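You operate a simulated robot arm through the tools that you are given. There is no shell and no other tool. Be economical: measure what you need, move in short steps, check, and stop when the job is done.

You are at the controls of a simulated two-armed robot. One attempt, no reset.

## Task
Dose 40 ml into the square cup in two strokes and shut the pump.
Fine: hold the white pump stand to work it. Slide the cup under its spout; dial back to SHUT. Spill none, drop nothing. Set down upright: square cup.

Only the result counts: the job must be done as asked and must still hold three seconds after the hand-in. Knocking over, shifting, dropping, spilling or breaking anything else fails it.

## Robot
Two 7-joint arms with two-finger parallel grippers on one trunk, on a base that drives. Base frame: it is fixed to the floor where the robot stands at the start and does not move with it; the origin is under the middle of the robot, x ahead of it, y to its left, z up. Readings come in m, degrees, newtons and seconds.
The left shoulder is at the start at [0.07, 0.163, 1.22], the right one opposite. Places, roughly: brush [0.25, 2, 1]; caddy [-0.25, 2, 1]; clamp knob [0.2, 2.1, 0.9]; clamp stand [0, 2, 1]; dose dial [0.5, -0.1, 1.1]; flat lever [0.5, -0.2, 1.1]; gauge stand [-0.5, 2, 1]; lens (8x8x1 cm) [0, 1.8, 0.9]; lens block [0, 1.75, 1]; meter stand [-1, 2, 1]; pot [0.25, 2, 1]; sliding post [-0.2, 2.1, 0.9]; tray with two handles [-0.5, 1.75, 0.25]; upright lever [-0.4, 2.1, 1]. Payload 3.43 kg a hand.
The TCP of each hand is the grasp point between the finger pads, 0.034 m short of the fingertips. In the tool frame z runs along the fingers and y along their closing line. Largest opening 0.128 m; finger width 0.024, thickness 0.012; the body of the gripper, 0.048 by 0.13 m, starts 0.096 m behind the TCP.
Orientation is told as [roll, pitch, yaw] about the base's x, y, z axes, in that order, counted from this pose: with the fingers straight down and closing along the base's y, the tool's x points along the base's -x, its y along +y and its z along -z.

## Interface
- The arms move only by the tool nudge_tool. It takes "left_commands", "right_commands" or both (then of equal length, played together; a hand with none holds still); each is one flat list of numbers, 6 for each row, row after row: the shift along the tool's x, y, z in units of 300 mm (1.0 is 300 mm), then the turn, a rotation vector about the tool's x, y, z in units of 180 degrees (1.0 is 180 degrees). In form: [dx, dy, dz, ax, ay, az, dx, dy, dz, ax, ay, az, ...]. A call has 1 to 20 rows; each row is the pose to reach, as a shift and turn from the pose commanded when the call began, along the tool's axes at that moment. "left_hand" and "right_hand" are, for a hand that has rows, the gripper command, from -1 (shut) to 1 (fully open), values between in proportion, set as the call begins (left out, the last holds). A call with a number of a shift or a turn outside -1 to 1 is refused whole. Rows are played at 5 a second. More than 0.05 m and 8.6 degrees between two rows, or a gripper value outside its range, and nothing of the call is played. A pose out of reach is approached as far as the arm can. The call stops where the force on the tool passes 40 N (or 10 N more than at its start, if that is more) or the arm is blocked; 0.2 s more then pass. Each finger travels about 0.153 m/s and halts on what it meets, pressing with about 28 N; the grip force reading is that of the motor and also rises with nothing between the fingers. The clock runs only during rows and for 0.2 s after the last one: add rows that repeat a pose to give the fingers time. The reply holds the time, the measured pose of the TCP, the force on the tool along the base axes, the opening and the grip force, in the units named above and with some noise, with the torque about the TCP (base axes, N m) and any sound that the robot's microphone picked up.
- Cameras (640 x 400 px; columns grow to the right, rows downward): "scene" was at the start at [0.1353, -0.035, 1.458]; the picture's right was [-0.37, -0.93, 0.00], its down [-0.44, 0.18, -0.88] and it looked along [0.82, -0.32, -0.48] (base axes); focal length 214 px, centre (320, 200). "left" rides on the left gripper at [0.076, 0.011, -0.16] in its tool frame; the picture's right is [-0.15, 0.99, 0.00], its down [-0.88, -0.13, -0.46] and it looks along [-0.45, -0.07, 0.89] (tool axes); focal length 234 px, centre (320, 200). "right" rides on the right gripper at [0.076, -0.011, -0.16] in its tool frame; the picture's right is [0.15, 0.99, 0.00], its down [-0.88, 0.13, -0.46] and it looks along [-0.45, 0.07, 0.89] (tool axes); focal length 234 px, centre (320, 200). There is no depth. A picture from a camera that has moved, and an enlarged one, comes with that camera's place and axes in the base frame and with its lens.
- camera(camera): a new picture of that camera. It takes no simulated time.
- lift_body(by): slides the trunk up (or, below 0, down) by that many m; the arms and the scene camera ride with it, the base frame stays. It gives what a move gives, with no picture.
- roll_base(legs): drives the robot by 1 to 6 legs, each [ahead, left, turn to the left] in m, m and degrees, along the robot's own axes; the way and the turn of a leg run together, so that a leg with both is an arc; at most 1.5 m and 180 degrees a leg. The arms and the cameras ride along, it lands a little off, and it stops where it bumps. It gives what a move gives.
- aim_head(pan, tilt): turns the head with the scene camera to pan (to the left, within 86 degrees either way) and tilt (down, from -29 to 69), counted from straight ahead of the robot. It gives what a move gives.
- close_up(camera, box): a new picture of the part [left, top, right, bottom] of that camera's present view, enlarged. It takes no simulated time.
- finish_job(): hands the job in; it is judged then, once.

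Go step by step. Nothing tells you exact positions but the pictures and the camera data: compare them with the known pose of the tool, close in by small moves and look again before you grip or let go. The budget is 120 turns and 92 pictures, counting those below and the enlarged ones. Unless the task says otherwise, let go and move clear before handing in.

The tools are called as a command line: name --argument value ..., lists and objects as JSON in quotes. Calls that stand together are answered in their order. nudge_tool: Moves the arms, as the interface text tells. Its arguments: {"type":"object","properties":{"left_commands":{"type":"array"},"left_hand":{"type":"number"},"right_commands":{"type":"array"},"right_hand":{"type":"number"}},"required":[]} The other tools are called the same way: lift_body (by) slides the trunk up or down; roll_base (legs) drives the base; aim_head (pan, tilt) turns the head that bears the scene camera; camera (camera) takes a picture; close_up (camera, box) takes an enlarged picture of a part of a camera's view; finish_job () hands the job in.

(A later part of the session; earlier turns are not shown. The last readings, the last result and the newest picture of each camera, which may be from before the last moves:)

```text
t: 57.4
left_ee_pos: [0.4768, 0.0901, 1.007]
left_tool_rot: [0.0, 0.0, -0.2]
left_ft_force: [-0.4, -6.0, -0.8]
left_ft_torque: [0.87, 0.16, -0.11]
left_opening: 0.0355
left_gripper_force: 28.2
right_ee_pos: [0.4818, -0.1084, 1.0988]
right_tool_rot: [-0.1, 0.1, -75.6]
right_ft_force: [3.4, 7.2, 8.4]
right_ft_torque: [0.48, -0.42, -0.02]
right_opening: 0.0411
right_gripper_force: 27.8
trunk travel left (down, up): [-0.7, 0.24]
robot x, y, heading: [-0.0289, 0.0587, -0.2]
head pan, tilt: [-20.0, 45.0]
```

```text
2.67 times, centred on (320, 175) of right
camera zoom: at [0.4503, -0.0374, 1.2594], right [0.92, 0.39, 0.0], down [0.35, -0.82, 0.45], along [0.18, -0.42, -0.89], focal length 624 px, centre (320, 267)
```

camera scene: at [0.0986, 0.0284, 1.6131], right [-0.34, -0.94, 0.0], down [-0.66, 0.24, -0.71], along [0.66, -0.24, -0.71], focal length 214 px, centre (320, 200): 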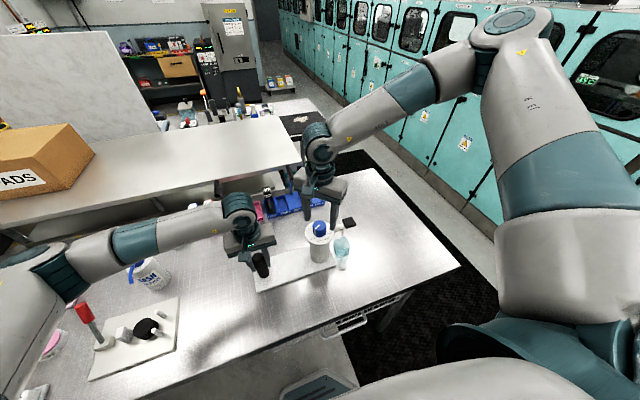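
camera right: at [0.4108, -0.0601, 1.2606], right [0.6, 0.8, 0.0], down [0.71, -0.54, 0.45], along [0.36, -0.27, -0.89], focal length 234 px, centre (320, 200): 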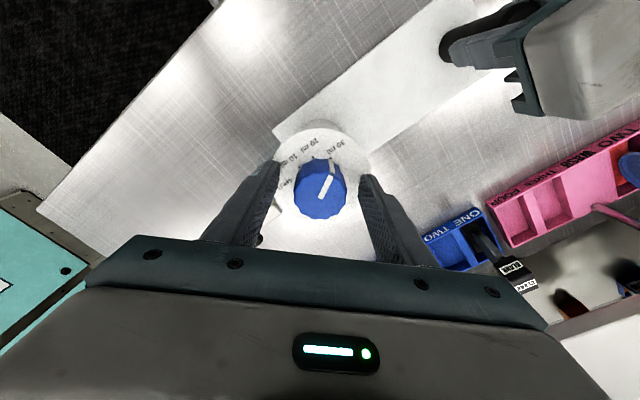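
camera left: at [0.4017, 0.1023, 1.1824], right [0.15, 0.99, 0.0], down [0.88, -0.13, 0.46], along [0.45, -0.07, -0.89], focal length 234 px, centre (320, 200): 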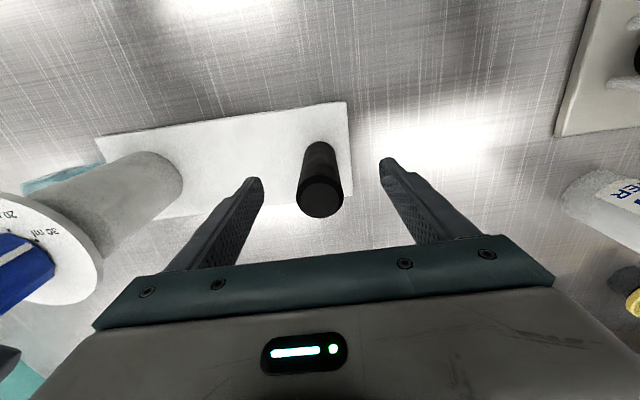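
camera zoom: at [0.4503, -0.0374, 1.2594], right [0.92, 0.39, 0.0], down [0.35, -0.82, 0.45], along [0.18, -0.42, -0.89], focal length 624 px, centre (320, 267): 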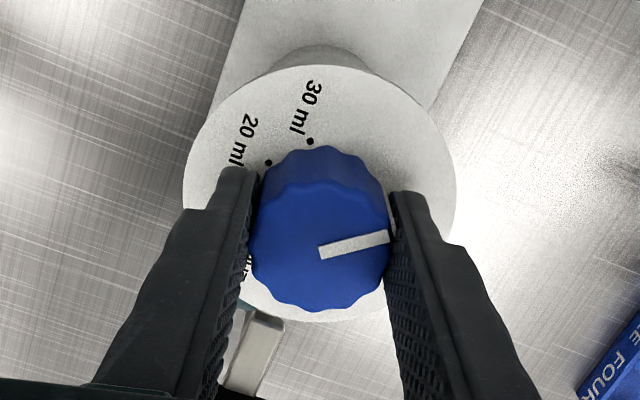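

The dial followed 83° without slipping. I'll open, wind the hand back +yaw by 120°, and then grip again for the next turn.

nudge_tool --right_commands '[0, 0, 0, 0, 0, 0, 0, 0, 0, 0, 0, 0, 0, 0, 0, 0, 0, -0.042, 0, 0, 0, 0, 0, -0.084, 0, 0, 0, 0, 0, -0.126, 0, 0, 0, 0, 0, -0.168, 0, 0, 0, 0, 0, -0.21, 0, 0, 0, 0, 0, -0.252, 0, 0, 0, 0, 0, -0.294, 0, 0, 0, 0, 0, -0.336, 0, 0, 0, 0, 0, -0.378, 0, 0, 0, 0, 0, -0.42, 0, 0, 0, 0, 0, -0.462, 0, 0, 0, 0, 0, -0.504, 0, 0, 0, 0, 0, -0.546, 0, 0, 0, 0, 0, -0.588, 0, 0, 0, 0, 0, -0.63, 0, 0, 0, 0, 0, -0.667]' --right_hand -0.03

close_up --camera "right" --box '[240, 100, 400, 250]'

```text
t: 61.2
left_ee_pos: [0.4782, 0.0916, 1.007]
left_tool_rot: [0.0, 0.1, -0.1]
left_ft_force: [0.0, 0.7, 1.4]
left_ft_torque: [0.72, -0.01, 0.02]
left_opening: 0.0355
left_gripper_force: 27.9
right_ee_pos: [0.4796, -0.109, 1.0999]
right_tool_rot: [0.1, 0.0, 44.8]
right_ft_force: [0.2, -0.2, -0.2]
right_ft_torque: [0.0, -0.01, 0.02]
right_opening: 0.0621
right_gripper_force: 0.0
trunk travel left (down, up): [-0.7, 0.24]
robot x, y, heading: [-0.0274, 0.0588, -0.1]
head pan, tilt: [-20.0, 45.0]
```

```text
2.67 times, centred on (320, 175) of right
camera zoom: at [0.4339, -0.1696, 1.2591], right [-0.8, 0.6, 0.0], down [0.53, 0.71, 0.46], along [0.27, 0.37, -0.89], focal length 624 px, centre (320, 267)
```

zoom: 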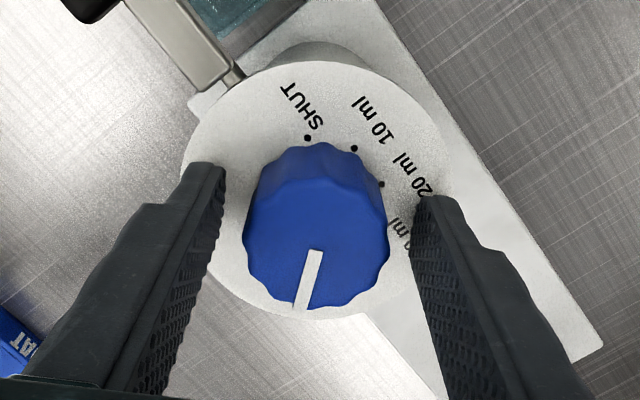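

Reach is fine up to +45°. I'll close on the dial and turn it another -120°.

nudge_tool --right_commands '[0, 0, 0, 0, 0, 0, 0, 0, 0, 0, 0, 0, 0, 0, 0, 0, 0, 0]' --right_hand -1

nudge_tool --right_commands '[0, 0, 0, 0, 0, 0.042, 0, 0, 0, 0, 0, 0.084, 0, 0, 0, 0, 0, 0.126, 0, 0, 0, 0, 0, 0.168, 0, 0, 0, 0, 0, 0.21, 0, 0, 0, 0, 0, 0.252, 0, 0, 0, 0, 0, 0.294, 0, 0, 0, 0, 0, 0.336, 0, 0, 0, 0, 0, 0.378, 0, 0, 0, 0, 0, 0.42, 0, 0, 0, 0, 0, 0.462, 0, 0, 0, 0, 0, 0.504, 0, 0, 0, 0, 0, 0.546, 0, 0, 0, 0, 0, 0.588, 0, 0, 0, 0, 0, 0.63, 0, 0, 0, 0, 0, 0.667]'

close_up --camera "right" --box '[240, 100, 400, 250]'

close_up --camera "scene" --box '[260, 140, 380, 240]'

```text
t: 62.0
left_ee_pos: [0.4772, 0.0916, 1.0072]
left_tool_rot: [0.0, 0.0, -0.1]
left_ft_force: [-1.6, 6.1, 0.9]
left_ft_torque: [0.46, -0.04, -0.14]
left_opening: 0.0355
left_gripper_force: 27.9
right_ee_pos: [0.4809, -0.1088, 1.0984]
right_tool_rot: [0.1, 0.0, 44.7]
right_ft_force: [1.6, -6.6, 0.8]
right_ft_torque: [-0.47, -0.01, 0.0]
right_opening: 0.0407
right_gripper_force: 27.8
trunk travel left (down, up): [-0.7, 0.24]
robot x, y, heading: [-0.0297, 0.0568, -0.2]
head pan, tilt: [-20.0, 45.0]
```

```text
t: 65.4
left_ee_pos: [0.4777, 0.09, 1.0072]
left_tool_rot: [0.0, 0.0, -0.4]
left_ft_force: [-0.5, -3.1, -0.1]
left_ft_torque: [0.66, -0.04, -0.33]
left_opening: 0.0354
left_gripper_force: 27.9
right_ee_pos: [0.4808, -0.1079, 1.0987]
right_tool_rot: [0.0, 0.2, -75.5]
right_ft_force: [-0.2, 3.1, -1.9]
right_ft_torque: [-0.08, 0.05, 0.19]
right_opening: 0.0407
right_gripper_force: 27.2
trunk travel left (down, up): [-0.7, 0.24]
robot x, y, heading: [-0.0295, 0.0565, -0.1]
head pan, tilt: [-20.0, 45.0]
```

```text
2.67 times, centred on (320, 175) of right
camera zoom: at [0.451, -0.0375, 1.2593], right [0.92, 0.39, 0.0], down [0.35, -0.82, 0.45], along [0.18, -0.42, -0.89], focal length 624 px, centre (320, 267)
```

zoom: 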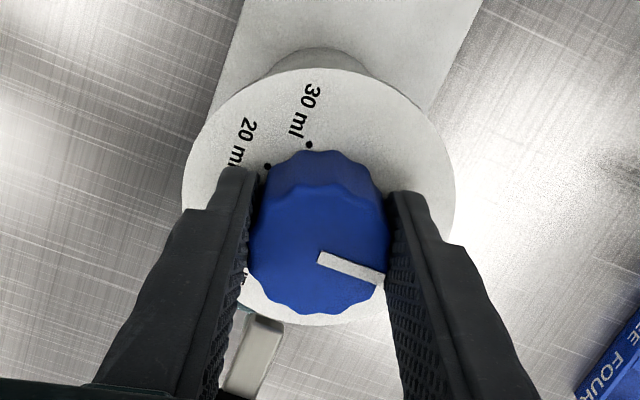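

```text
4.00 times, centred on (320, 190) of scene
camera zoom: at [0.0985, 0.0284, 1.4331], right [-0.34, -0.94, 0.0], down [-0.66, 0.24, -0.71], along [0.66, -0.24, -0.71], focal length 858 px, centre (320, 240)
```

zoom: 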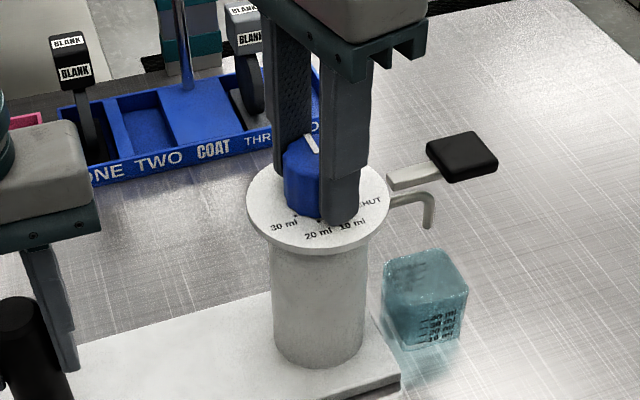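

The dial has a second stop about 115° from the first, so its travel equals the SHUT–30 span but runs the other way from the white line. I'll release and raise the hand to inspect the whole knob and disc for other marks.

nudge_tool --right_commands '[0, 0, 0, 0, 0, 0, 0, 0, 0, 0, 0, 0, 0, 0, -0.12, 0, 0, 0, 0, 0, -0.24, 0, 0, 0, 0, 0, -0.24, 0, 0, 0.04, 0, 0, -0.24, 0, 0, 0.0]' --right_hand 0.0

close_up --camera "scene" --box '[280, 160, 360, 210]'

close_up --camera "right" --box '[250, 90, 390, 210]'

```text
t: 66.8
left_ee_pos: [0.4779, 0.0907, 1.0073]
left_tool_rot: [0.0, 0.0, -0.2]
left_ft_force: [0.9, -0.1, 1.2]
left_ft_torque: [0.57, 0.07, -0.04]
left_opening: 0.0352
left_gripper_force: 27.5
right_ee_pos: [0.4812, -0.1098, 1.1708]
right_tool_rot: [-0.2, 0.1, -75.4]
right_ft_force: [-0.3, -0.2, 0.5]
right_ft_torque: [-0.01, 0.03, 0.0]
right_opening: 0.0641
right_gripper_force: 0.0
trunk travel left (down, up): [-0.7, 0.24]
robot x, y, heading: [-0.0346, 0.0578, -0.4]
head pan, tilt: [-20.0, 45.0]
```

```text
8.00 times, centred on (320, 185) of scene
camera zoom: at [0.0984, 0.0284, 1.4332], right [-0.34, -0.94, 0.0], down [-0.66, 0.24, -0.71], along [0.66, -0.24, -0.71], focal length 1716 px, centre (320, 320)
```

zoom: 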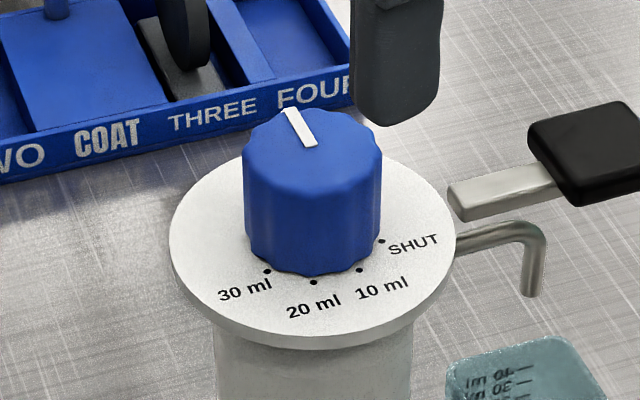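

```text
3.33 times, centred on (320, 150) of right
camera zoom: at [0.4504, -0.0389, 1.3314], right [0.92, 0.39, 0.0], down [0.35, -0.82, 0.45], along [0.18, -0.42, -0.89], focal length 781 px, centre (320, 367)
```

zoom: 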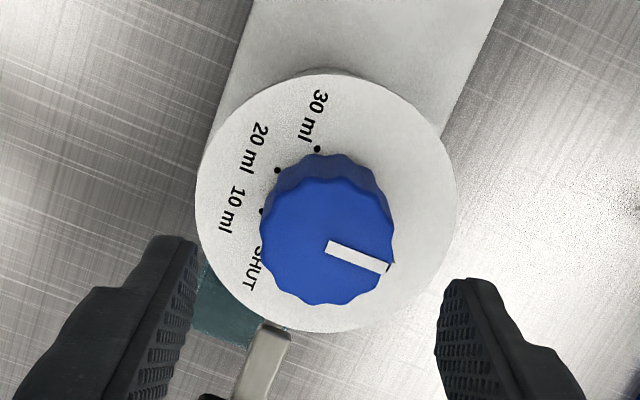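

No other marks exist. I'll re-test the second stop with a fresh grip: rotate the hand to about -20°, descend, grip and turn -yaw, watching the torque.

nudge_tool --right_commands '[0, 0, 0, 0, 0, -0.042, 0, 0, 0, 0, 0, -0.084, 0, 0, 0, 0, 0, -0.126, 0, 0, 0, 0, 0, -0.168, 0, 0, 0, 0, 0, -0.21, 0, 0, 0, 0, 0, -0.252, 0, 0, 0, 0, 0, -0.294, 0, 0, 0, 0, 0, -0.31, 0, 0, 0.1, 0, 0, -0.31, 0, 0, 0.2, 0, 0, -0.31, 0, 0, 0.24, 0, 0, -0.31, 0, 0, 0.24, 0, 0, -0.31]' --right_hand 0.0

nudge_tool --right_commands '[0, 0, 0, 0, 0, 0, 0, 0, 0, 0, 0, 0, 0, 0, 0, 0, 0, 0]' --right_hand -1

nudge_tool --right_commands '[0, 0, 0, 0, 0, 0.02, 0, 0, 0, 0, 0, 0.04, 0, 0, 0, 0, 0, 0.06, 0, 0, 0, 0, 0, 0.08, 0, 0, 0, 0, 0, 0.1]'

close_up --camera "right" --box '[240, 100, 400, 250]'

```text
t: 69.4
left_ee_pos: [0.4769, 0.0909, 1.0068]
left_tool_rot: [0.0, -0.1, -0.2]
left_ft_force: [0.3, 0.1, 0.0]
left_ft_torque: [0.61, 0.06, -0.05]
left_opening: 0.0356
left_gripper_force: 27.8
right_ee_pos: [0.4823, -0.1083, 1.0993]
right_tool_rot: [0.2, 0.2, -19.6]
right_ft_force: [-0.2, 0.9, 1.1]
right_ft_torque: [0.0, -0.01, -0.01]
right_opening: 0.064
right_gripper_force: 0.2
trunk travel left (down, up): [-0.7, 0.24]
robot x, y, heading: [-0.0296, 0.0578, -0.3]
head pan, tilt: [-20.0, 45.0]
```

```text
t: 70.2
left_ee_pos: [0.4774, 0.0915, 1.007]
left_tool_rot: [0.0, 0.0, -0.3]
left_ft_force: [-1.0, 1.6, 1.5]
left_ft_torque: [0.66, -0.04, -0.03]
left_opening: 0.0353
left_gripper_force: 28.3
right_ee_pos: [0.4812, -0.1079, 1.099]
right_tool_rot: [0.0, 0.1, -19.7]
right_ft_force: [1.0, -2.4, 0.3]
right_ft_torque: [-0.67, 0.2, 0.01]
right_opening: 0.0411
right_gripper_force: 27.9
trunk travel left (down, up): [-0.7, 0.24]
robot x, y, heading: [-0.0275, 0.0596, -0.1]
head pan, tilt: [-20.0, 45.0]
```

```text
t: 71.4
left_ee_pos: [0.4781, 0.091, 1.0064]
left_tool_rot: [0.0, 0.0, -0.2]
left_ft_force: [3.3, 10.1, -0.3]
left_ft_torque: [-0.8, 0.15, -0.1]
left_opening: 0.0356
left_gripper_force: 27.9
right_ee_pos: [0.4823, -0.1089, 1.0986]
right_tool_rot: [0.0, 0.0, -37.7]
right_ft_force: [-2.5, -12.6, 3.1]
right_ft_torque: [-0.15, 0.1, 0.65]
right_opening: 0.0407
right_gripper_force: 27.9
trunk travel left (down, up): [-0.7, 0.24]
robot x, y, heading: [-0.0286, 0.0594, -0.1]
head pan, tilt: [-20.0, 45.0]
```

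```text
2.67 times, centred on (320, 175) of right
camera zoom: at [0.4142, -0.071, 1.2593], right [0.49, 0.87, 0.0], down [0.78, -0.44, 0.45], along [0.4, -0.22, -0.89], focal length 624 px, centre (320, 267)
```

zoom: 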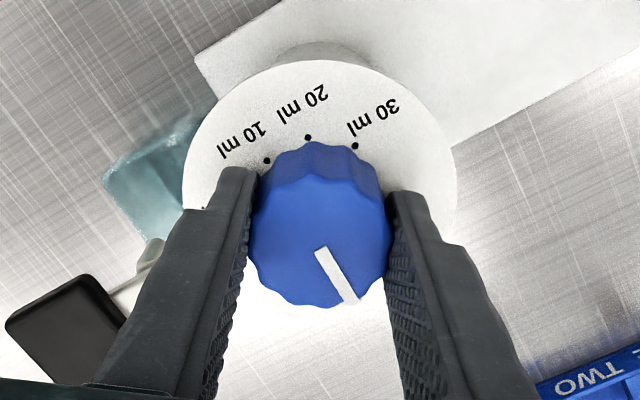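

Both stops are confirmed: the knob travels ~116°, equal to the scale's three steps but offset or mirrored against the white line. So the setting one third of the travel from the start stop is either 10 or 20 ml. I can settle it with the first stroke: if 20 comes I repeat it, if 10 I follow with the 30 ml end. I'll set that position now.

nudge_tool --right_commands '[0, 0, 0, 0, 0, -0.04, 0, 0, 0, 0, 0, -0.08, 0, 0, 0, 0, 0, -0.12, 0, 0, 0, 0, 0, -0.16, 0, 0, 0, 0, 0, -0.2, 0, 0, 0, 0, 0, -0.24, 0, 0, 0, 0, 0, -0.28, 0, 0, 0, 0, 0, -0.32, 0, 0, 0, 0, 0, -0.36, 0, 0, 0, 0, 0, -0.4, 0, 0, 0, 0, 0, -0.433]'

close_up --camera "right" --box '[240, 100, 400, 250]'

```text
t: 73.8
left_ee_pos: [0.4764, 0.0909, 1.0076]
left_tool_rot: [0.1, 0.0, -0.2]
left_ft_force: [-1.4, 20.7, 0.4]
left_ft_torque: [-0.73, 0.08, -0.13]
left_opening: 0.0357
left_gripper_force: 28.2
right_ee_pos: [0.4809, -0.1095, 1.0994]
right_tool_rot: [0.0, -0.1, 40.5]
right_ft_force: [6.0, -24.7, 15.0]
right_ft_torque: [-0.77, -0.12, -0.03]
right_opening: 0.0404
right_gripper_force: 27.5
trunk travel left (down, up): [-0.7, 0.24]
robot x, y, heading: [-0.0269, 0.0574, -0.4]
head pan, tilt: [-20.0, 45.0]
```

```text
2.67 times, centred on (320, 175) of right
camera zoom: at [0.4293, -0.167, 1.2591], right [-0.75, 0.66, 0.0], down [0.58, 0.67, 0.46], along [0.3, 0.34, -0.89], focal length 624 px, centre (320, 267)
```

zoom: 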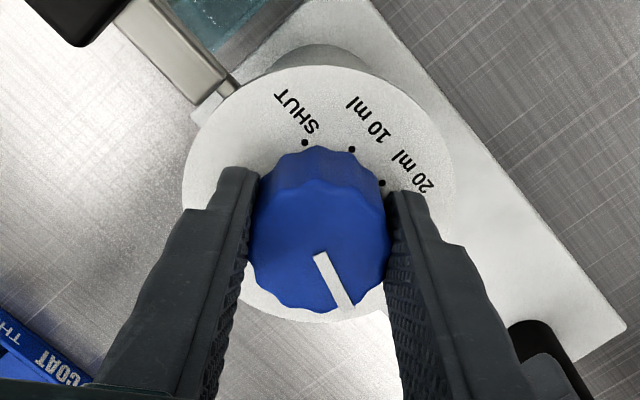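

The knob now sits at ~76°, one 40° step from the start stop (117°). I'll nudge it 2° more, open and lift clear, moving toward the lever side.

nudge_tool --right_commands '[0, 0, 0, 0, 0, -0.012, 0, 0, 0, 0, 0, -0.012]'

nudge_tool --right_commands '[0, 0, 0, 0, 0, 0, 0, 0, 0, 0, 0, 0, 0, 0, -0.12, 0, 0, 0, 0, 0, -0.24, 0, 0, 0, 0, 0, -0.24, 0, 0, 0]' --right_hand 0.0

close_up --camera "right" --box '[180, 40, 420, 240]'

close_up --camera "scene" --box '[260, 140, 380, 240]'

```text
t: 74.4
left_ee_pos: [0.4771, 0.09, 1.008]
left_tool_rot: [0.0, -0.1, -0.1]
left_ft_force: [-2.6, 21.0, -0.2]
left_ft_torque: [-0.6, 0.29, -0.03]
left_opening: 0.0355
left_gripper_force: 28.1
right_ee_pos: [0.4803, -0.1105, 1.0994]
right_tool_rot: [0.1, -0.1, 42.5]
right_ft_force: [7.0, -24.9, 17.0]
right_ft_torque: [-0.55, -0.38, -0.05]
right_opening: 0.0407
right_gripper_force: 27.8
trunk travel left (down, up): [-0.7, 0.24]
robot x, y, heading: [-0.0266, 0.0554, -0.1]
head pan, tilt: [-20.0, 45.0]
```

```text
t: 75.6
left_ee_pos: [0.477, 0.0907, 1.0075]
left_tool_rot: [0.1, 0.0, -0.2]
left_ft_force: [-1.3, 0.0, 1.3]
left_ft_torque: [0.67, 0.38, 0.0]
left_opening: 0.0357
left_gripper_force: 27.9
right_ee_pos: [0.4808, -0.1096, 1.1704]
right_tool_rot: [0.1, 0.0, 42.5]
right_ft_force: [-0.6, 0.5, -0.8]
right_ft_torque: [-0.05, -0.04, 0.01]
right_opening: 0.0638
right_gripper_force: 0.0
trunk travel left (down, up): [-0.7, 0.24]
robot x, y, heading: [-0.0279, 0.0577, -0.1]
head pan, tilt: [-20.0, 45.0]
```

```text
2.00 times, centred on (300, 140) of right
camera zoom: at [0.4317, -0.1684, 1.3312], right [-0.78, 0.63, 0.0], down [0.56, 0.69, 0.46], along [0.29, 0.36, -0.89], focal length 468 px, centre (360, 320)
```

zoom: 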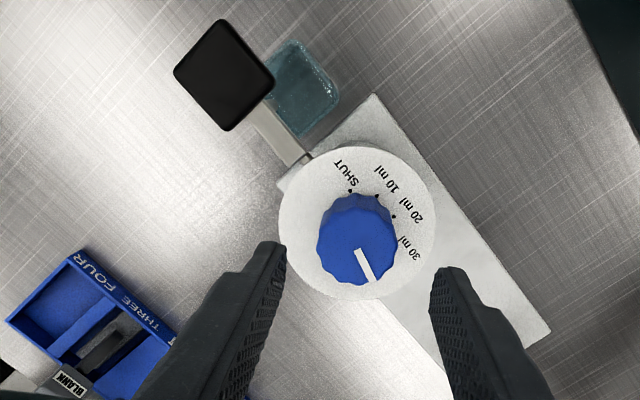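

```text
4.00 times, centred on (320, 190) of scene
camera zoom: at [0.0981, 0.0283, 1.4332], right [-0.34, -0.94, 0.0], down [-0.66, 0.24, -0.71], along [0.66, -0.24, -0.71], focal length 858 px, centre (320, 240)
```

zoom: 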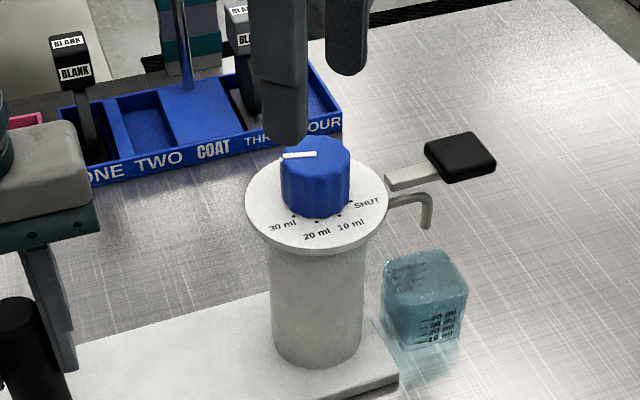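

The knob is one step from the start stop, and the cup is centred under the spout. Now I'll close the right hand and move it above the lever pad at about (0.483, -0.211, 1.065).

nudge_tool --right_commands '[0.0375, -0.0425, 0, 0, 0, 0.04, 0.075, -0.085, 0, 0, 0, 0.08, 0.1125, -0.1275, 0, 0, 0, 0.12, 0.15, -0.17, 0, 0, 0, 0.16, 0.1875, -0.2125, 0, 0, 0, 0.2, 0.225, -0.255, 0.05, 0, 0, 0.236, 0.225, -0.255, 0.12, 0, 0, 0.236, 0.225, -0.255, 0.16, 0, 0, 0.236]' --right_hand -1

camera --camera "right"

close_up --camera "scene" --box '[260, 140, 380, 240]'

```text
t: 77.4
left_ee_pos: [0.4775, 0.0912, 1.0063]
left_tool_rot: [-0.1, 0.0, -0.1]
left_ft_force: [-0.4, -0.1, 1.3]
left_ft_torque: [0.7, 0.09, -0.03]
left_opening: 0.0356
left_gripper_force: 28.0
right_ee_pos: [0.4845, -0.2124, 1.121]
right_tool_rot: [0.0, 0.1, 0.0]
right_ft_force: [1.3, -0.4, -0.5]
right_ft_torque: [-0.02, 0.03, -0.01]
right_opening: 0.0
right_gripper_force: 28.4
trunk travel left (down, up): [-0.7, 0.24]
robot x, y, heading: [-0.0312, 0.0573, -0.0]
head pan, tilt: [-20.0, 45.0]
```

```text
21 pictures are left
camera right: at [0.4072, -0.2228, 1.2825], right [-0.15, 0.99, 0.0], down [0.88, 0.13, 0.45], along [0.45, 0.07, -0.89], focal length 234 px, centre (320, 200)
```

right: 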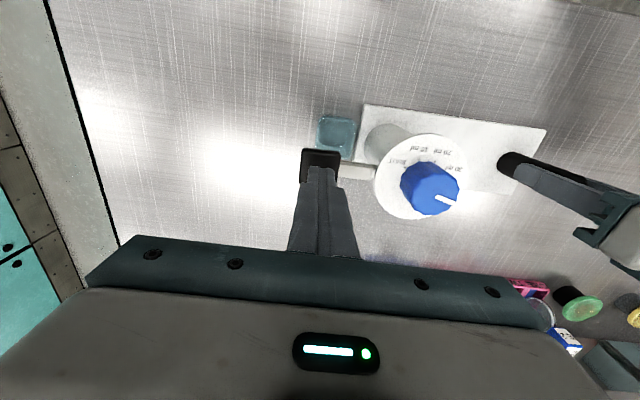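

```text
4.00 times, centred on (320, 190) of scene
camera zoom: at [0.0981, 0.028, 1.4332], right [-0.34, -0.94, 0.0], down [-0.66, 0.24, -0.71], along [0.66, -0.24, -0.71], focal length 858 px, centre (320, 240)
```

zoom: 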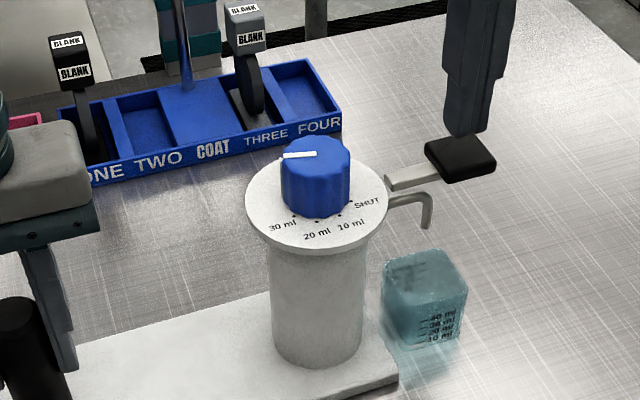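

The fingertip is right above the pad. I'll press down gradually, first 30 mm.

nudge_tool --right_commands '[0.01, 0, 0.02, 0, 0, 0, 0.01, 0, 0.04, 0, 0, 0, 0.01, 0, 0.06, 0, 0, 0, 0.01, 0, 0.08, 0, 0, 0, 0.01, 0, 0.1, 0, 0, 0]'

```text
t: 78.6
left_ee_pos: [0.4777, 0.0901, 1.0064]
left_tool_rot: [0.0, 0.0, -0.2]
left_ft_force: [-0.5, 7.5, 0.4]
left_ft_torque: [0.19, 0.02, -0.04]
left_opening: 0.0355
left_gripper_force: 28.0
right_ee_pos: [0.48, -0.2133, 1.092]
right_tool_rot: [0.0, 0.0, 0.0]
right_ft_force: [0.9, -13.6, 13.5]
right_ft_torque: [-0.19, -0.04, 0.03]
right_opening: 0.0
right_gripper_force: 28.0
trunk travel left (down, up): [-0.7, 0.24]
robot x, y, heading: [-0.0332, 0.0572, -0.1]
head pan, tilt: [-20.0, 45.0]
```

The lever gives with about 13 N. I'll keep pressing in small steps.

nudge_tool --right_commands '[0, 0, 0.015, 0, 0, 0, 0, 0, 0.03, 0, 0, 0, 0, 0, 0.045, 0, 0, 0]'

close_up --camera "scene" --box '[260, 140, 380, 240]'

```text
t: 79.3
left_ee_pos: [0.4755, 0.0905, 1.008]
left_tool_rot: [0.1, 0.0, -0.2]
left_ft_force: [-1.3, 1.5, 0.8]
left_ft_torque: [-0.48, 0.31, 0.02]
left_opening: 0.0356
left_gripper_force: 28.5
right_ee_pos: [0.4809, -0.2112, 1.0867]
right_tool_rot: [0.0, -0.6, 0.0]
right_ft_force: [-3.9, -6.3, 19.9]
right_ft_torque: [-0.05, 0.21, 0.08]
right_opening: 0.0
right_gripper_force: 27.9
trunk travel left (down, up): [-0.7, 0.24]
robot x, y, heading: [-0.0262, 0.0562, -0.2]
head pan, tilt: [-20.0, 45.0]
heard: click
stopped in row 3 (right hand): the force on the tool passed its limit (the readings are from after the stop); the commanded pose is now the measured one
```

```text
4.00 times, centred on (320, 190) of scene
camera zoom: at [0.0956, 0.0286, 1.4335], right [-0.35, -0.94, 0.0], down [-0.66, 0.24, -0.71], along [0.66, -0.24, -0.71], focal length 858 px, centre (320, 240)
```

zoom: 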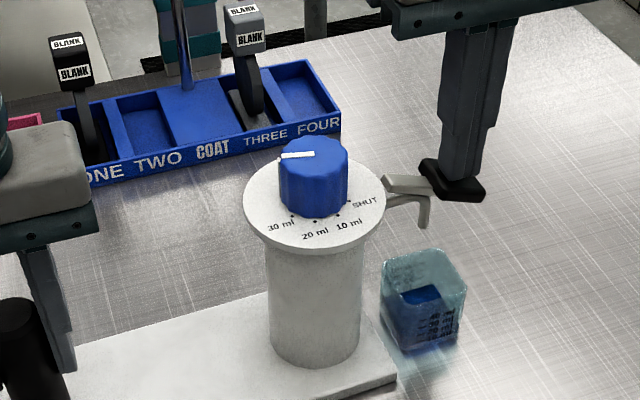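

A click: the stroke is complete and blue liquid is in the cup. I'll let the lever up and read the cup's scale.

nudge_tool --right_commands '[0, 0, -0.05, 0, 0, 0, 0, 0, -0.1, 0, 0, 0, 0, 0, -0.15, 0, 0, 0, 0, 0, -0.2, 0, 0, 0]'

close_up --camera "scene" --box '[345, 195, 385, 235]'

```text
t: 80.3
left_ee_pos: [0.477, 0.091, 1.0071]
left_tool_rot: [0.1, 0.1, -0.1]
left_ft_force: [-2.6, 2.5, 9.1]
left_ft_torque: [-0.97, -0.22, -0.01]
left_opening: 0.0352
left_gripper_force: 28.3
right_ee_pos: [0.4809, -0.2099, 1.1458]
right_tool_rot: [0.0, -0.5, -0.1]
right_ft_force: [0.4, -0.1, 0.0]
right_ft_torque: [0.01, 0.02, 0.03]
right_opening: 0.0001
right_gripper_force: 28.0
trunk travel left (down, up): [-0.7, 0.24]
robot x, y, heading: [-0.0297, 0.058, -0.2]
head pan, tilt: [-20.0, 45.0]
```

```text
10.00 times, centred on (365, 215) of scene
camera zoom: at [0.0973, 0.0287, 1.4333], right [-0.34, -0.94, 0.0], down [-0.66, 0.24, -0.71], along [0.66, -0.24, -0.71], focal length 2145 px, centre (-130, 50)
```

zoom: 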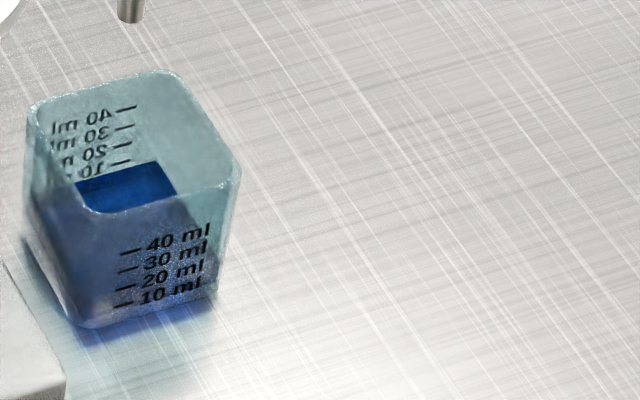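

The level seems to be near the 10 ml mark. I'll check it from the right camera too.

close_up --camera "right" --box '[290, 90, 400, 180]'

close_up --camera "scene" --box '[345, 200, 363, 216]'

```text
4.44 times, centred on (345, 135) of right
camera zoom: at [0.403, -0.2217, 1.306], right [-0.15, 0.99, 0.0], down [0.88, 0.13, 0.46], along [0.46, 0.07, -0.89], focal length 1041 px, centre (209, 489)
```

zoom: 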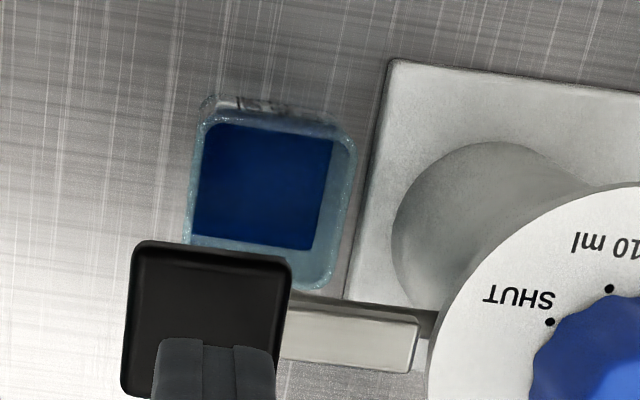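

```text
16.00 times, centred on (354, 208) of scene
camera zoom: at [0.0973, 0.0287, 1.4333], right [-0.34, -0.94, 0.0], down [-0.66, 0.24, -0.71], along [0.66, -0.24, -0.71], focal length 3432 px, centre (-224, 72)
```

zoom: 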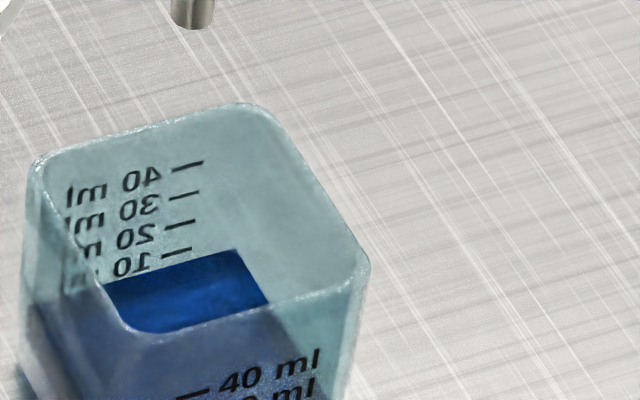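

The first stroke delivered 10 ml, so the knob's real travel starts at SHUT (the start stop) and ends at 30 ml (the far stop). The second stroke must be 30 ml, so I'll go back to the knob and turn it to the far stop.

nudge_tool --right_commands '[0, 0, -0.08, 0, 0, 0, -0.002, 0.1, -0.08, 0, 0, -0.03, -0.004, 0.2, -0.08, 0, 0, -0.06, -0.007, 0.3, -0.08, 0, 0, -0.0833, -0.007, 0.333, -0.08, 0, 0, -0.0833, -0.007, 0.333, 0, 0, 0, -0.0833, -0.007, 0.333, 0.08, 0, 0, -0.0833, -0.007, 0.333, 0.15, 0, 0, -0.0833, -0.007, 0.333, 0.15, 0, 0, -0.0833]' --right_hand 0.0

close_up --camera "right" --box '[240, 100, 400, 250]'

```text
t: 82.3
left_ee_pos: [0.477, 0.0907, 1.0072]
left_tool_rot: [0.1, 0.1, 0.0]
left_ft_force: [-0.3, -0.5, 10.9]
left_ft_torque: [-0.83, 0.02, -0.02]
left_opening: 0.0356
left_gripper_force: 28.0
right_ee_pos: [0.4862, -0.1122, 1.0996]
right_tool_rot: [0.1, -0.4, 15.0]
right_ft_force: [-0.1, -0.6, -0.3]
right_ft_torque: [0.04, -0.01, 0.01]
right_opening: 0.064
right_gripper_force: 0.0
trunk travel left (down, up): [-0.7, 0.24]
robot x, y, heading: [-0.0292, 0.0544, -0.3]
head pan, tilt: [-20.0, 45.0]
```

```text
2.67 times, centred on (320, 175) of right
camera zoom: at [0.4131, -0.1426, 1.2596], right [-0.4, 0.92, 0.0], down [0.81, 0.35, 0.46], along [0.42, 0.18, -0.89], focal length 624 px, centre (320, 267)
```

zoom: 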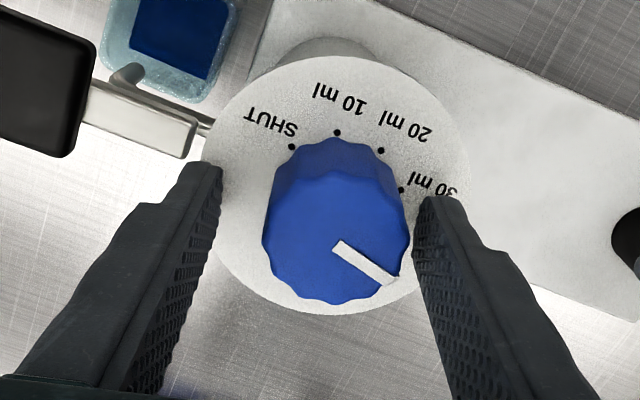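

I'm 5 mm off along the closing line. I'll correct, grip, and turn -80° to the far stop.

nudge_tool --right_commands '[0.004, 0.019, 0, 0, 0, 0, 0.004, 0.019, 0, 0, 0, 0]'

nudge_tool --right_commands '[0, 0, 0, 0, 0, 0, 0, 0, 0, 0, 0, 0, 0, 0, 0, 0, 0, 0]' --right_hand -1

nudge_tool --right_commands '[0, 0, 0, 0, 0, 0.04, 0, 0, 0, 0, 0, 0.08, 0, 0, 0, 0, 0, 0.12, 0, 0, 0, 0, 0, 0.16, 0, 0, 0, 0, 0, 0.2, 0, 0, 0, 0, 0, 0.24, 0, 0, 0, 0, 0, 0.28, 0, 0, 0, 0, 0, 0.32, 0, 0, 0, 0, 0, 0.36, 0, 0, 0, 0, 0, 0.4, 0, 0, 0, 0, 0, 0.43, 0, 0, 0, 0, 0, 0.445]'

close_up --camera "right" --box '[240, 100, 400, 250]'

```text
t: 82.9
left_ee_pos: [0.4768, 0.0913, 1.0071]
left_tool_rot: [0.1, 0.1, -0.2]
left_ft_force: [0.1, -0.2, 11.5]
left_ft_torque: [-0.82, 0.03, 0.02]
left_opening: 0.0353
left_gripper_force: 28.3
right_ee_pos: [0.4829, -0.1075, 1.0993]
right_tool_rot: [0.0, -0.4, 15.0]
right_ft_force: [-0.3, 0.5, -0.4]
right_ft_torque: [0.03, -0.02, 0.0]
right_opening: 0.0641
right_gripper_force: 0.1
trunk travel left (down, up): [-0.7, 0.24]
robot x, y, heading: [-0.0269, 0.0573, -0.5]
head pan, tilt: [-20.0, 45.0]
```

```text
t: 83.7
left_ee_pos: [0.4771, 0.0934, 1.0069]
left_tool_rot: [0.2, -0.1, -0.1]
left_ft_force: [-0.5, 13.1, 12.7]
left_ft_torque: [-0.94, -0.02, -0.03]
left_opening: 0.0355
left_gripper_force: 27.9
right_ee_pos: [0.4832, -0.1075, 1.1003]
right_tool_rot: [0.0, -0.4, 14.9]
right_ft_force: [2.6, -14.0, 1.0]
right_ft_torque: [0.06, 0.03, 0.01]
right_opening: 0.0407
right_gripper_force: 28.1
trunk travel left (down, up): [-0.7, 0.24]
robot x, y, heading: [-0.0281, 0.0542, -0.1]
head pan, tilt: [-20.0, 45.0]
```

```text
t: 86.3
left_ee_pos: [0.4768, 0.0909, 1.0062]
left_tool_rot: [0.0, 0.0, -0.2]
left_ft_force: [1.2, 15.5, 9.3]
left_ft_torque: [-0.66, -0.48, 0.25]
left_opening: 0.0354
left_gripper_force: 27.9
right_ee_pos: [0.4807, -0.1049, 1.1006]
right_tool_rot: [0.3, 0.1, -65.0]
right_ft_force: [-2.2, -12.8, -3.0]
right_ft_torque: [-0.78, 0.61, 0.24]
right_opening: 0.0409
right_gripper_force: 27.7
trunk travel left (down, up): [-0.7, 0.24]
robot x, y, heading: [-0.03, 0.0566, -0.3]
head pan, tilt: [-20.0, 45.0]
```

```text
2.67 times, centred on (320, 175) of right
camera zoom: at [0.4374, -0.0409, 1.2607], right [0.84, 0.55, 0.01], down [0.49, -0.75, 0.46], along [0.25, -0.38, -0.89], focal length 624 px, centre (320, 267)
```

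zoom: 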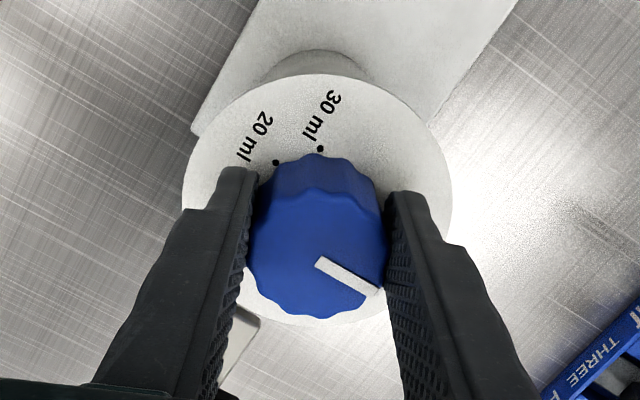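

The knob is at the far stop (30 ml). I'll open, lift off and go back above the lever pad.

nudge_tool --right_commands '[0, 0, 0, 0, 0, 0, 0, 0, 0, 0, 0, 0, 0, 0, -0.12, 0, 0, 0, 0, 0, -0.24, 0, 0, 0, 0, 0, -0.24, 0, 0, 0]' --right_hand 0.0

nudge_tool --right_commands '[-0.035, -0.017, 0, 0, 0, -0.0401, -0.07, -0.034, 0, 0, 0, -0.0802, -0.104, -0.051, 0, 0, 0, -0.1203, -0.138, -0.068, 0, 0, 0, -0.1604, -0.173, -0.085, 0, 0, 0, -0.2006, -0.207, -0.101, 0, 0, 0, -0.2407, -0.242, -0.118, 0, 0, 0, -0.2808, -0.276, -0.135, 0, 0, 0, -0.321, -0.311, -0.152, 0, 0, 0, -0.361, -0.311, -0.152, 0.1, 0, 0, -0.361, -0.311, -0.152, 0.17, 0, 0, -0.361, -0.311, -0.152, 0.17, 0, 0, -0.361]' --right_hand -1

close_up --camera "scene" --box '[260, 140, 380, 240]'

close_up --camera "right" --box '[260, 80, 500, 240]'

```text
t: 87.5
left_ee_pos: [0.4764, 0.0917, 1.0074]
left_tool_rot: [0.0, -0.1, -0.2]
left_ft_force: [-1.7, -2.3, 5.3]
left_ft_torque: [-1.03, 0.06, -0.2]
left_opening: 0.0356
left_gripper_force: 27.7
right_ee_pos: [0.4812, -0.1071, 1.1729]
right_tool_rot: [0.3, 0.0, -65.0]
right_ft_force: [0.7, 0.4, 0.0]
right_ft_torque: [0.01, 0.02, 0.01]
right_opening: 0.0642
right_gripper_force: 0.1
trunk travel left (down, up): [-0.7, 0.24]
robot x, y, heading: [-0.0282, 0.0584, -0.0]
head pan, tilt: [-20.0, 45.0]
```

```text
t: 90.1
left_ee_pos: [0.4778, 0.0926, 1.0069]
left_tool_rot: [0.1, -0.1, -0.1]
left_ft_force: [-0.5, -0.1, 4.0]
left_ft_torque: [-0.86, 0.02, -0.12]
left_opening: 0.0354
left_gripper_force: 27.6
right_ee_pos: [0.48, -0.2097, 1.1207]
right_tool_rot: [0.1, -0.4, 0.0]
right_ft_force: [-0.8, -0.6, -0.3]
right_ft_torque: [0.01, -0.03, -0.02]
right_opening: 0.0001
right_gripper_force: 27.8
trunk travel left (down, up): [-0.7, 0.24]
robot x, y, heading: [-0.03, 0.0587, -0.1]
head pan, tilt: [-20.0, 45.0]
```

```text
4.00 times, centred on (320, 190) of scene
camera zoom: at [0.0979, 0.0284, 1.4332], right [-0.35, -0.94, 0.0], down [-0.66, 0.24, -0.71], along [0.66, -0.24, -0.71], focal length 858 px, centre (320, 240)
```

zoom: 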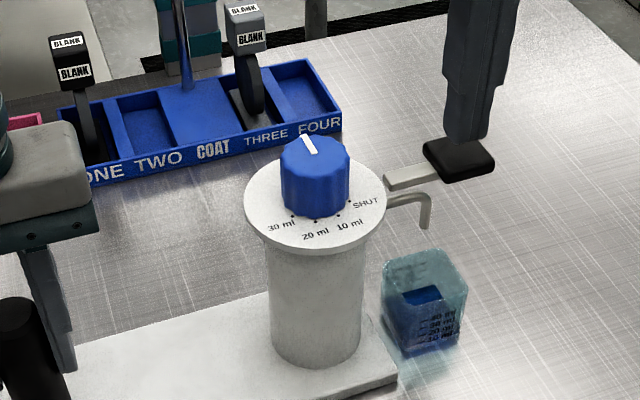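

```text
2.50 times, centred on (380, 160) of right
camera zoom: at [0.4017, -0.2208, 1.2803], right [-0.14, 0.99, 0.0], down [0.88, 0.13, 0.46], along [0.46, 0.07, -0.89], focal length 585 px, centre (170, 300)
```

zoom: 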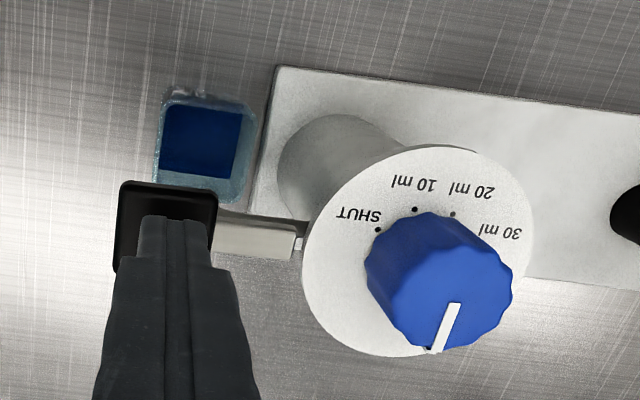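

The knob points at the far stop and the fingertip is over the pad again. Second stroke now, pressing until the click.

nudge_tool --right_commands '[0, -0.006, 0.025, 0, 0, 0, 0, -0.006, 0.05, 0, 0, 0, 0, -0.006, 0.07, 0, 0, 0, 0, -0.006, 0.09, 0, 0, 0, 0, -0.006, 0.105, 0, 0, 0, 0, -0.006, 0.12, 0, 0, 0, 0, -0.006, 0.13, 0, 0, 0, 0, -0.006, 0.14, 0, 0, 0, 0, -0.006, 0.15, 0, 0, 0]'

```text
t: 91.7
left_ee_pos: [0.4764, 0.0915, 1.0079]
left_tool_rot: [0.2, 0.0, -0.1]
left_ft_force: [-0.4, 2.3, 1.9]
left_ft_torque: [-0.89, 0.57, 0.04]
left_opening: 0.0355
left_gripper_force: 28.4
right_ee_pos: [0.4789, -0.2134, 1.0866]
right_tool_rot: [0.0, -1.0, -0.3]
right_ft_force: [-3.4, -8.2, 20.3]
right_ft_torque: [-0.04, 0.23, 0.1]
right_opening: 0.0
right_gripper_force: 27.9
trunk travel left (down, up): [-0.7, 0.24]
robot x, y, heading: [-0.0296, 0.0541, -0.3]
head pan, tilt: [-20.0, 45.0]
heard: click
stopped in row 7 (right hand): the force on the tool passed its limit (the readings are from after the stop); the commanded pose is now the measured one
```

The second stroke clicked too. I'll raise the hand and read the cup.

nudge_tool --right_commands '[0, 0, -0.05, 0, 0, 0, 0, 0, -0.1, 0, 0, 0, 0, 0, -0.15, 0, 0, 0, 0, 0, -0.2, 0, 0, 0, 0, 0, -0.28, 0, 0, 0]'

close_up --camera "scene" --box '[345, 196, 385, 232]'

```text
t: 92.9
left_ee_pos: [0.4783, 0.0921, 1.0063]
left_tool_rot: [0.2, 0.1, 0.0]
left_ft_force: [-1.7, 2.4, 9.1]
left_ft_torque: [-1.17, -0.3, 0.07]
left_opening: 0.0355
left_gripper_force: 28.3
right_ee_pos: [0.4789, -0.2096, 1.1691]
right_tool_rot: [-0.1, -0.7, -0.1]
right_ft_force: [-0.6, -0.4, 1.0]
right_ft_torque: [0.0, 0.01, 0.04]
right_opening: 0.0
right_gripper_force: 27.7
trunk travel left (down, up): [-0.7, 0.24]
robot x, y, heading: [-0.0255, 0.0585, -0.3]
head pan, tilt: [-20.0, 45.0]
```

```text
11.11 times, centred on (365, 214) of scene
camera zoom: at [0.0974, 0.0286, 1.4333], right [-0.35, -0.94, 0.0], down [-0.66, 0.24, -0.71], along [0.66, -0.24, -0.71], focal length 2383 px, centre (-180, 44)
```

zoom: 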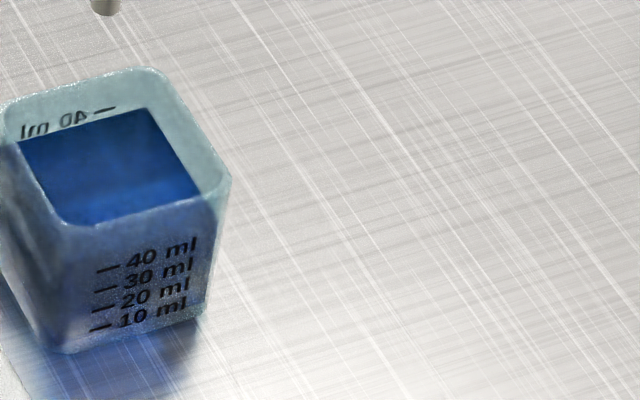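

The level reads 40 ml. Now to shut the pump: back to the knob at yaw -75°, to turn it +120° to the start stop (zero).

nudge_tool --right_commands '[-0.001, 0.034, 0, 0, 0, 0.0417, -0.002, 0.068, 0, 0, 0, 0.0833, -0.003, 0.102, 0, 0, 0, 0.125, -0.004, 0.137, 0, 0, 0, 0.1667, -0.005, 0.171, 0, 0, 0, 0.2083, -0.006, 0.205, 0, 0, 0, 0.25, -0.007, 0.239, 0, 0, 0, 0.2917, -0.008, 0.274, 0, 0, 0, 0.3333, -0.009, 0.308, 0, 0, 0, 0.375, -0.01, 0.342, 0, 0, 0, 0.4167, -0.01, 0.342, 0.08, 0, 0, 0.4167, -0.01, 0.342, 0.16, 0, 0, 0.4167, -0.01, 0.342, 0.23, 0, 0, 0.4167, -0.01, 0.342, 0.23, 0, 0, 0.4167]' --right_hand 0.0

close_up --camera "right" --box '[240, 100, 400, 250]'

```text
t: 95.9
left_ee_pos: [0.4773, 0.0923, 1.0065]
left_tool_rot: [0.3, 0.0, -0.1]
left_ft_force: [1.3, 2.0, 11.3]
left_ft_torque: [-0.97, -0.01, -0.02]
left_opening: 0.0356
left_gripper_force: 28.0
right_ee_pos: [0.485, -0.1093, 1.0991]
right_tool_rot: [0.7, -0.1, -75.2]
right_ft_force: [-0.6, 0.5, -0.3]
right_ft_torque: [0.04, 0.03, -0.01]
right_opening: 0.0641
right_gripper_force: 0.1
trunk travel left (down, up): [-0.7, 0.24]
robot x, y, heading: [-0.0287, 0.059, -0.6]
head pan, tilt: [-20.0, 45.0]
```

```text
2.67 times, centred on (320, 175) of right
camera zoom: at [0.4512, -0.0387, 1.2588], right [0.92, 0.39, 0.01], down [0.34, -0.82, 0.46], along [0.19, -0.42, -0.89], focal length 624 px, centre (320, 267)
```

zoom: 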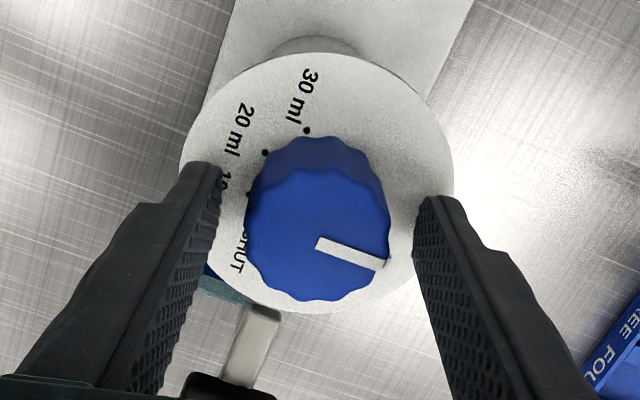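

Well centred. Closing and turning +122° to reach the start stop.

nudge_tool --right_commands '[0, 0, 0, 0, 0, 0, 0, 0, 0, 0, 0, 0, 0, 0, 0, 0, 0, 0]' --right_hand -1

nudge_tool --right_commands '[0, 0, 0, 0, 0, -0.042, 0, 0, 0, 0, 0, -0.084, 0, 0, 0, 0, 0, -0.126, 0, 0, 0, 0, 0, -0.168, 0, 0, 0, 0, 0, -0.21, 0, 0, 0, 0, 0, -0.252, 0, 0, 0, 0, 0, -0.294, 0, 0, 0, 0, 0, -0.336, 0, 0, 0, 0, 0, -0.378, 0, 0, 0, 0, 0, -0.42, 0, 0, 0, 0, 0, -0.462, 0, 0, 0, 0, 0, -0.504, 0, 0, 0, 0, 0, -0.546, 0, 0, 0, 0, 0, -0.588, 0, 0, 0, 0, 0, -0.63, 0, 0, 0, 0, 0, -0.66, 0, 0, 0, 0, 0, -0.678]'

close_up --camera "right" --box '[240, 100, 400, 250]'

```text
t: 96.7
left_ee_pos: [0.4773, 0.092, 1.0068]
left_tool_rot: [0.3, -0.1, -0.1]
left_ft_force: [2.8, 2.5, 9.0]
left_ft_torque: [-1.04, -0.25, 0.02]
left_opening: 0.0356
left_gripper_force: 28.3
right_ee_pos: [0.4831, -0.11, 1.0984]
right_tool_rot: [0.6, -0.1, -75.2]
right_ft_force: [-2.7, -2.5, 0.6]
right_ft_torque: [-0.36, 0.72, 0.0]
right_opening: 0.0408
right_gripper_force: 28.8
trunk travel left (down, up): [-0.7, 0.24]
robot x, y, heading: [-0.0296, 0.0537, -0.1]
head pan, tilt: [-20.0, 45.0]
```

```text
t: 100.3
left_ee_pos: [0.4764, 0.0905, 1.0056]
left_tool_rot: [0.1, 0.1, -0.1]
left_ft_force: [-0.3, -27.9, 10.4]
left_ft_torque: [-0.95, 0.35, -0.01]
left_opening: 0.0355
left_gripper_force: 27.6
right_ee_pos: [0.4847, -0.1086, 1.1001]
right_tool_rot: [-0.4, -0.7, 47.0]
right_ft_force: [-0.8, 25.9, -3.5]
right_ft_torque: [0.78, 0.31, -0.48]
right_opening: 0.0407
right_gripper_force: 27.8
trunk travel left (down, up): [-0.7, 0.24]
robot x, y, heading: [-0.0297, 0.0598, -0.2]
head pan, tilt: [-20.0, 45.0]
```

```text
2.67 times, centred on (320, 175) of right
camera zoom: at [0.4372, -0.1718, 1.2603], right [-0.82, 0.57, -0.01], down [0.5, 0.73, 0.47], along [0.27, 0.38, -0.89], focal length 624 px, centre (320, 267)
```

zoom: 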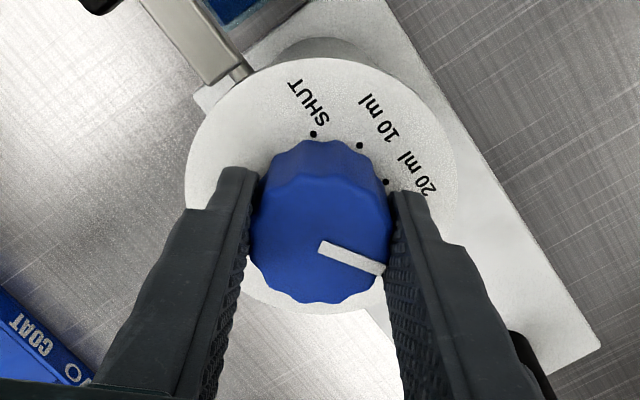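

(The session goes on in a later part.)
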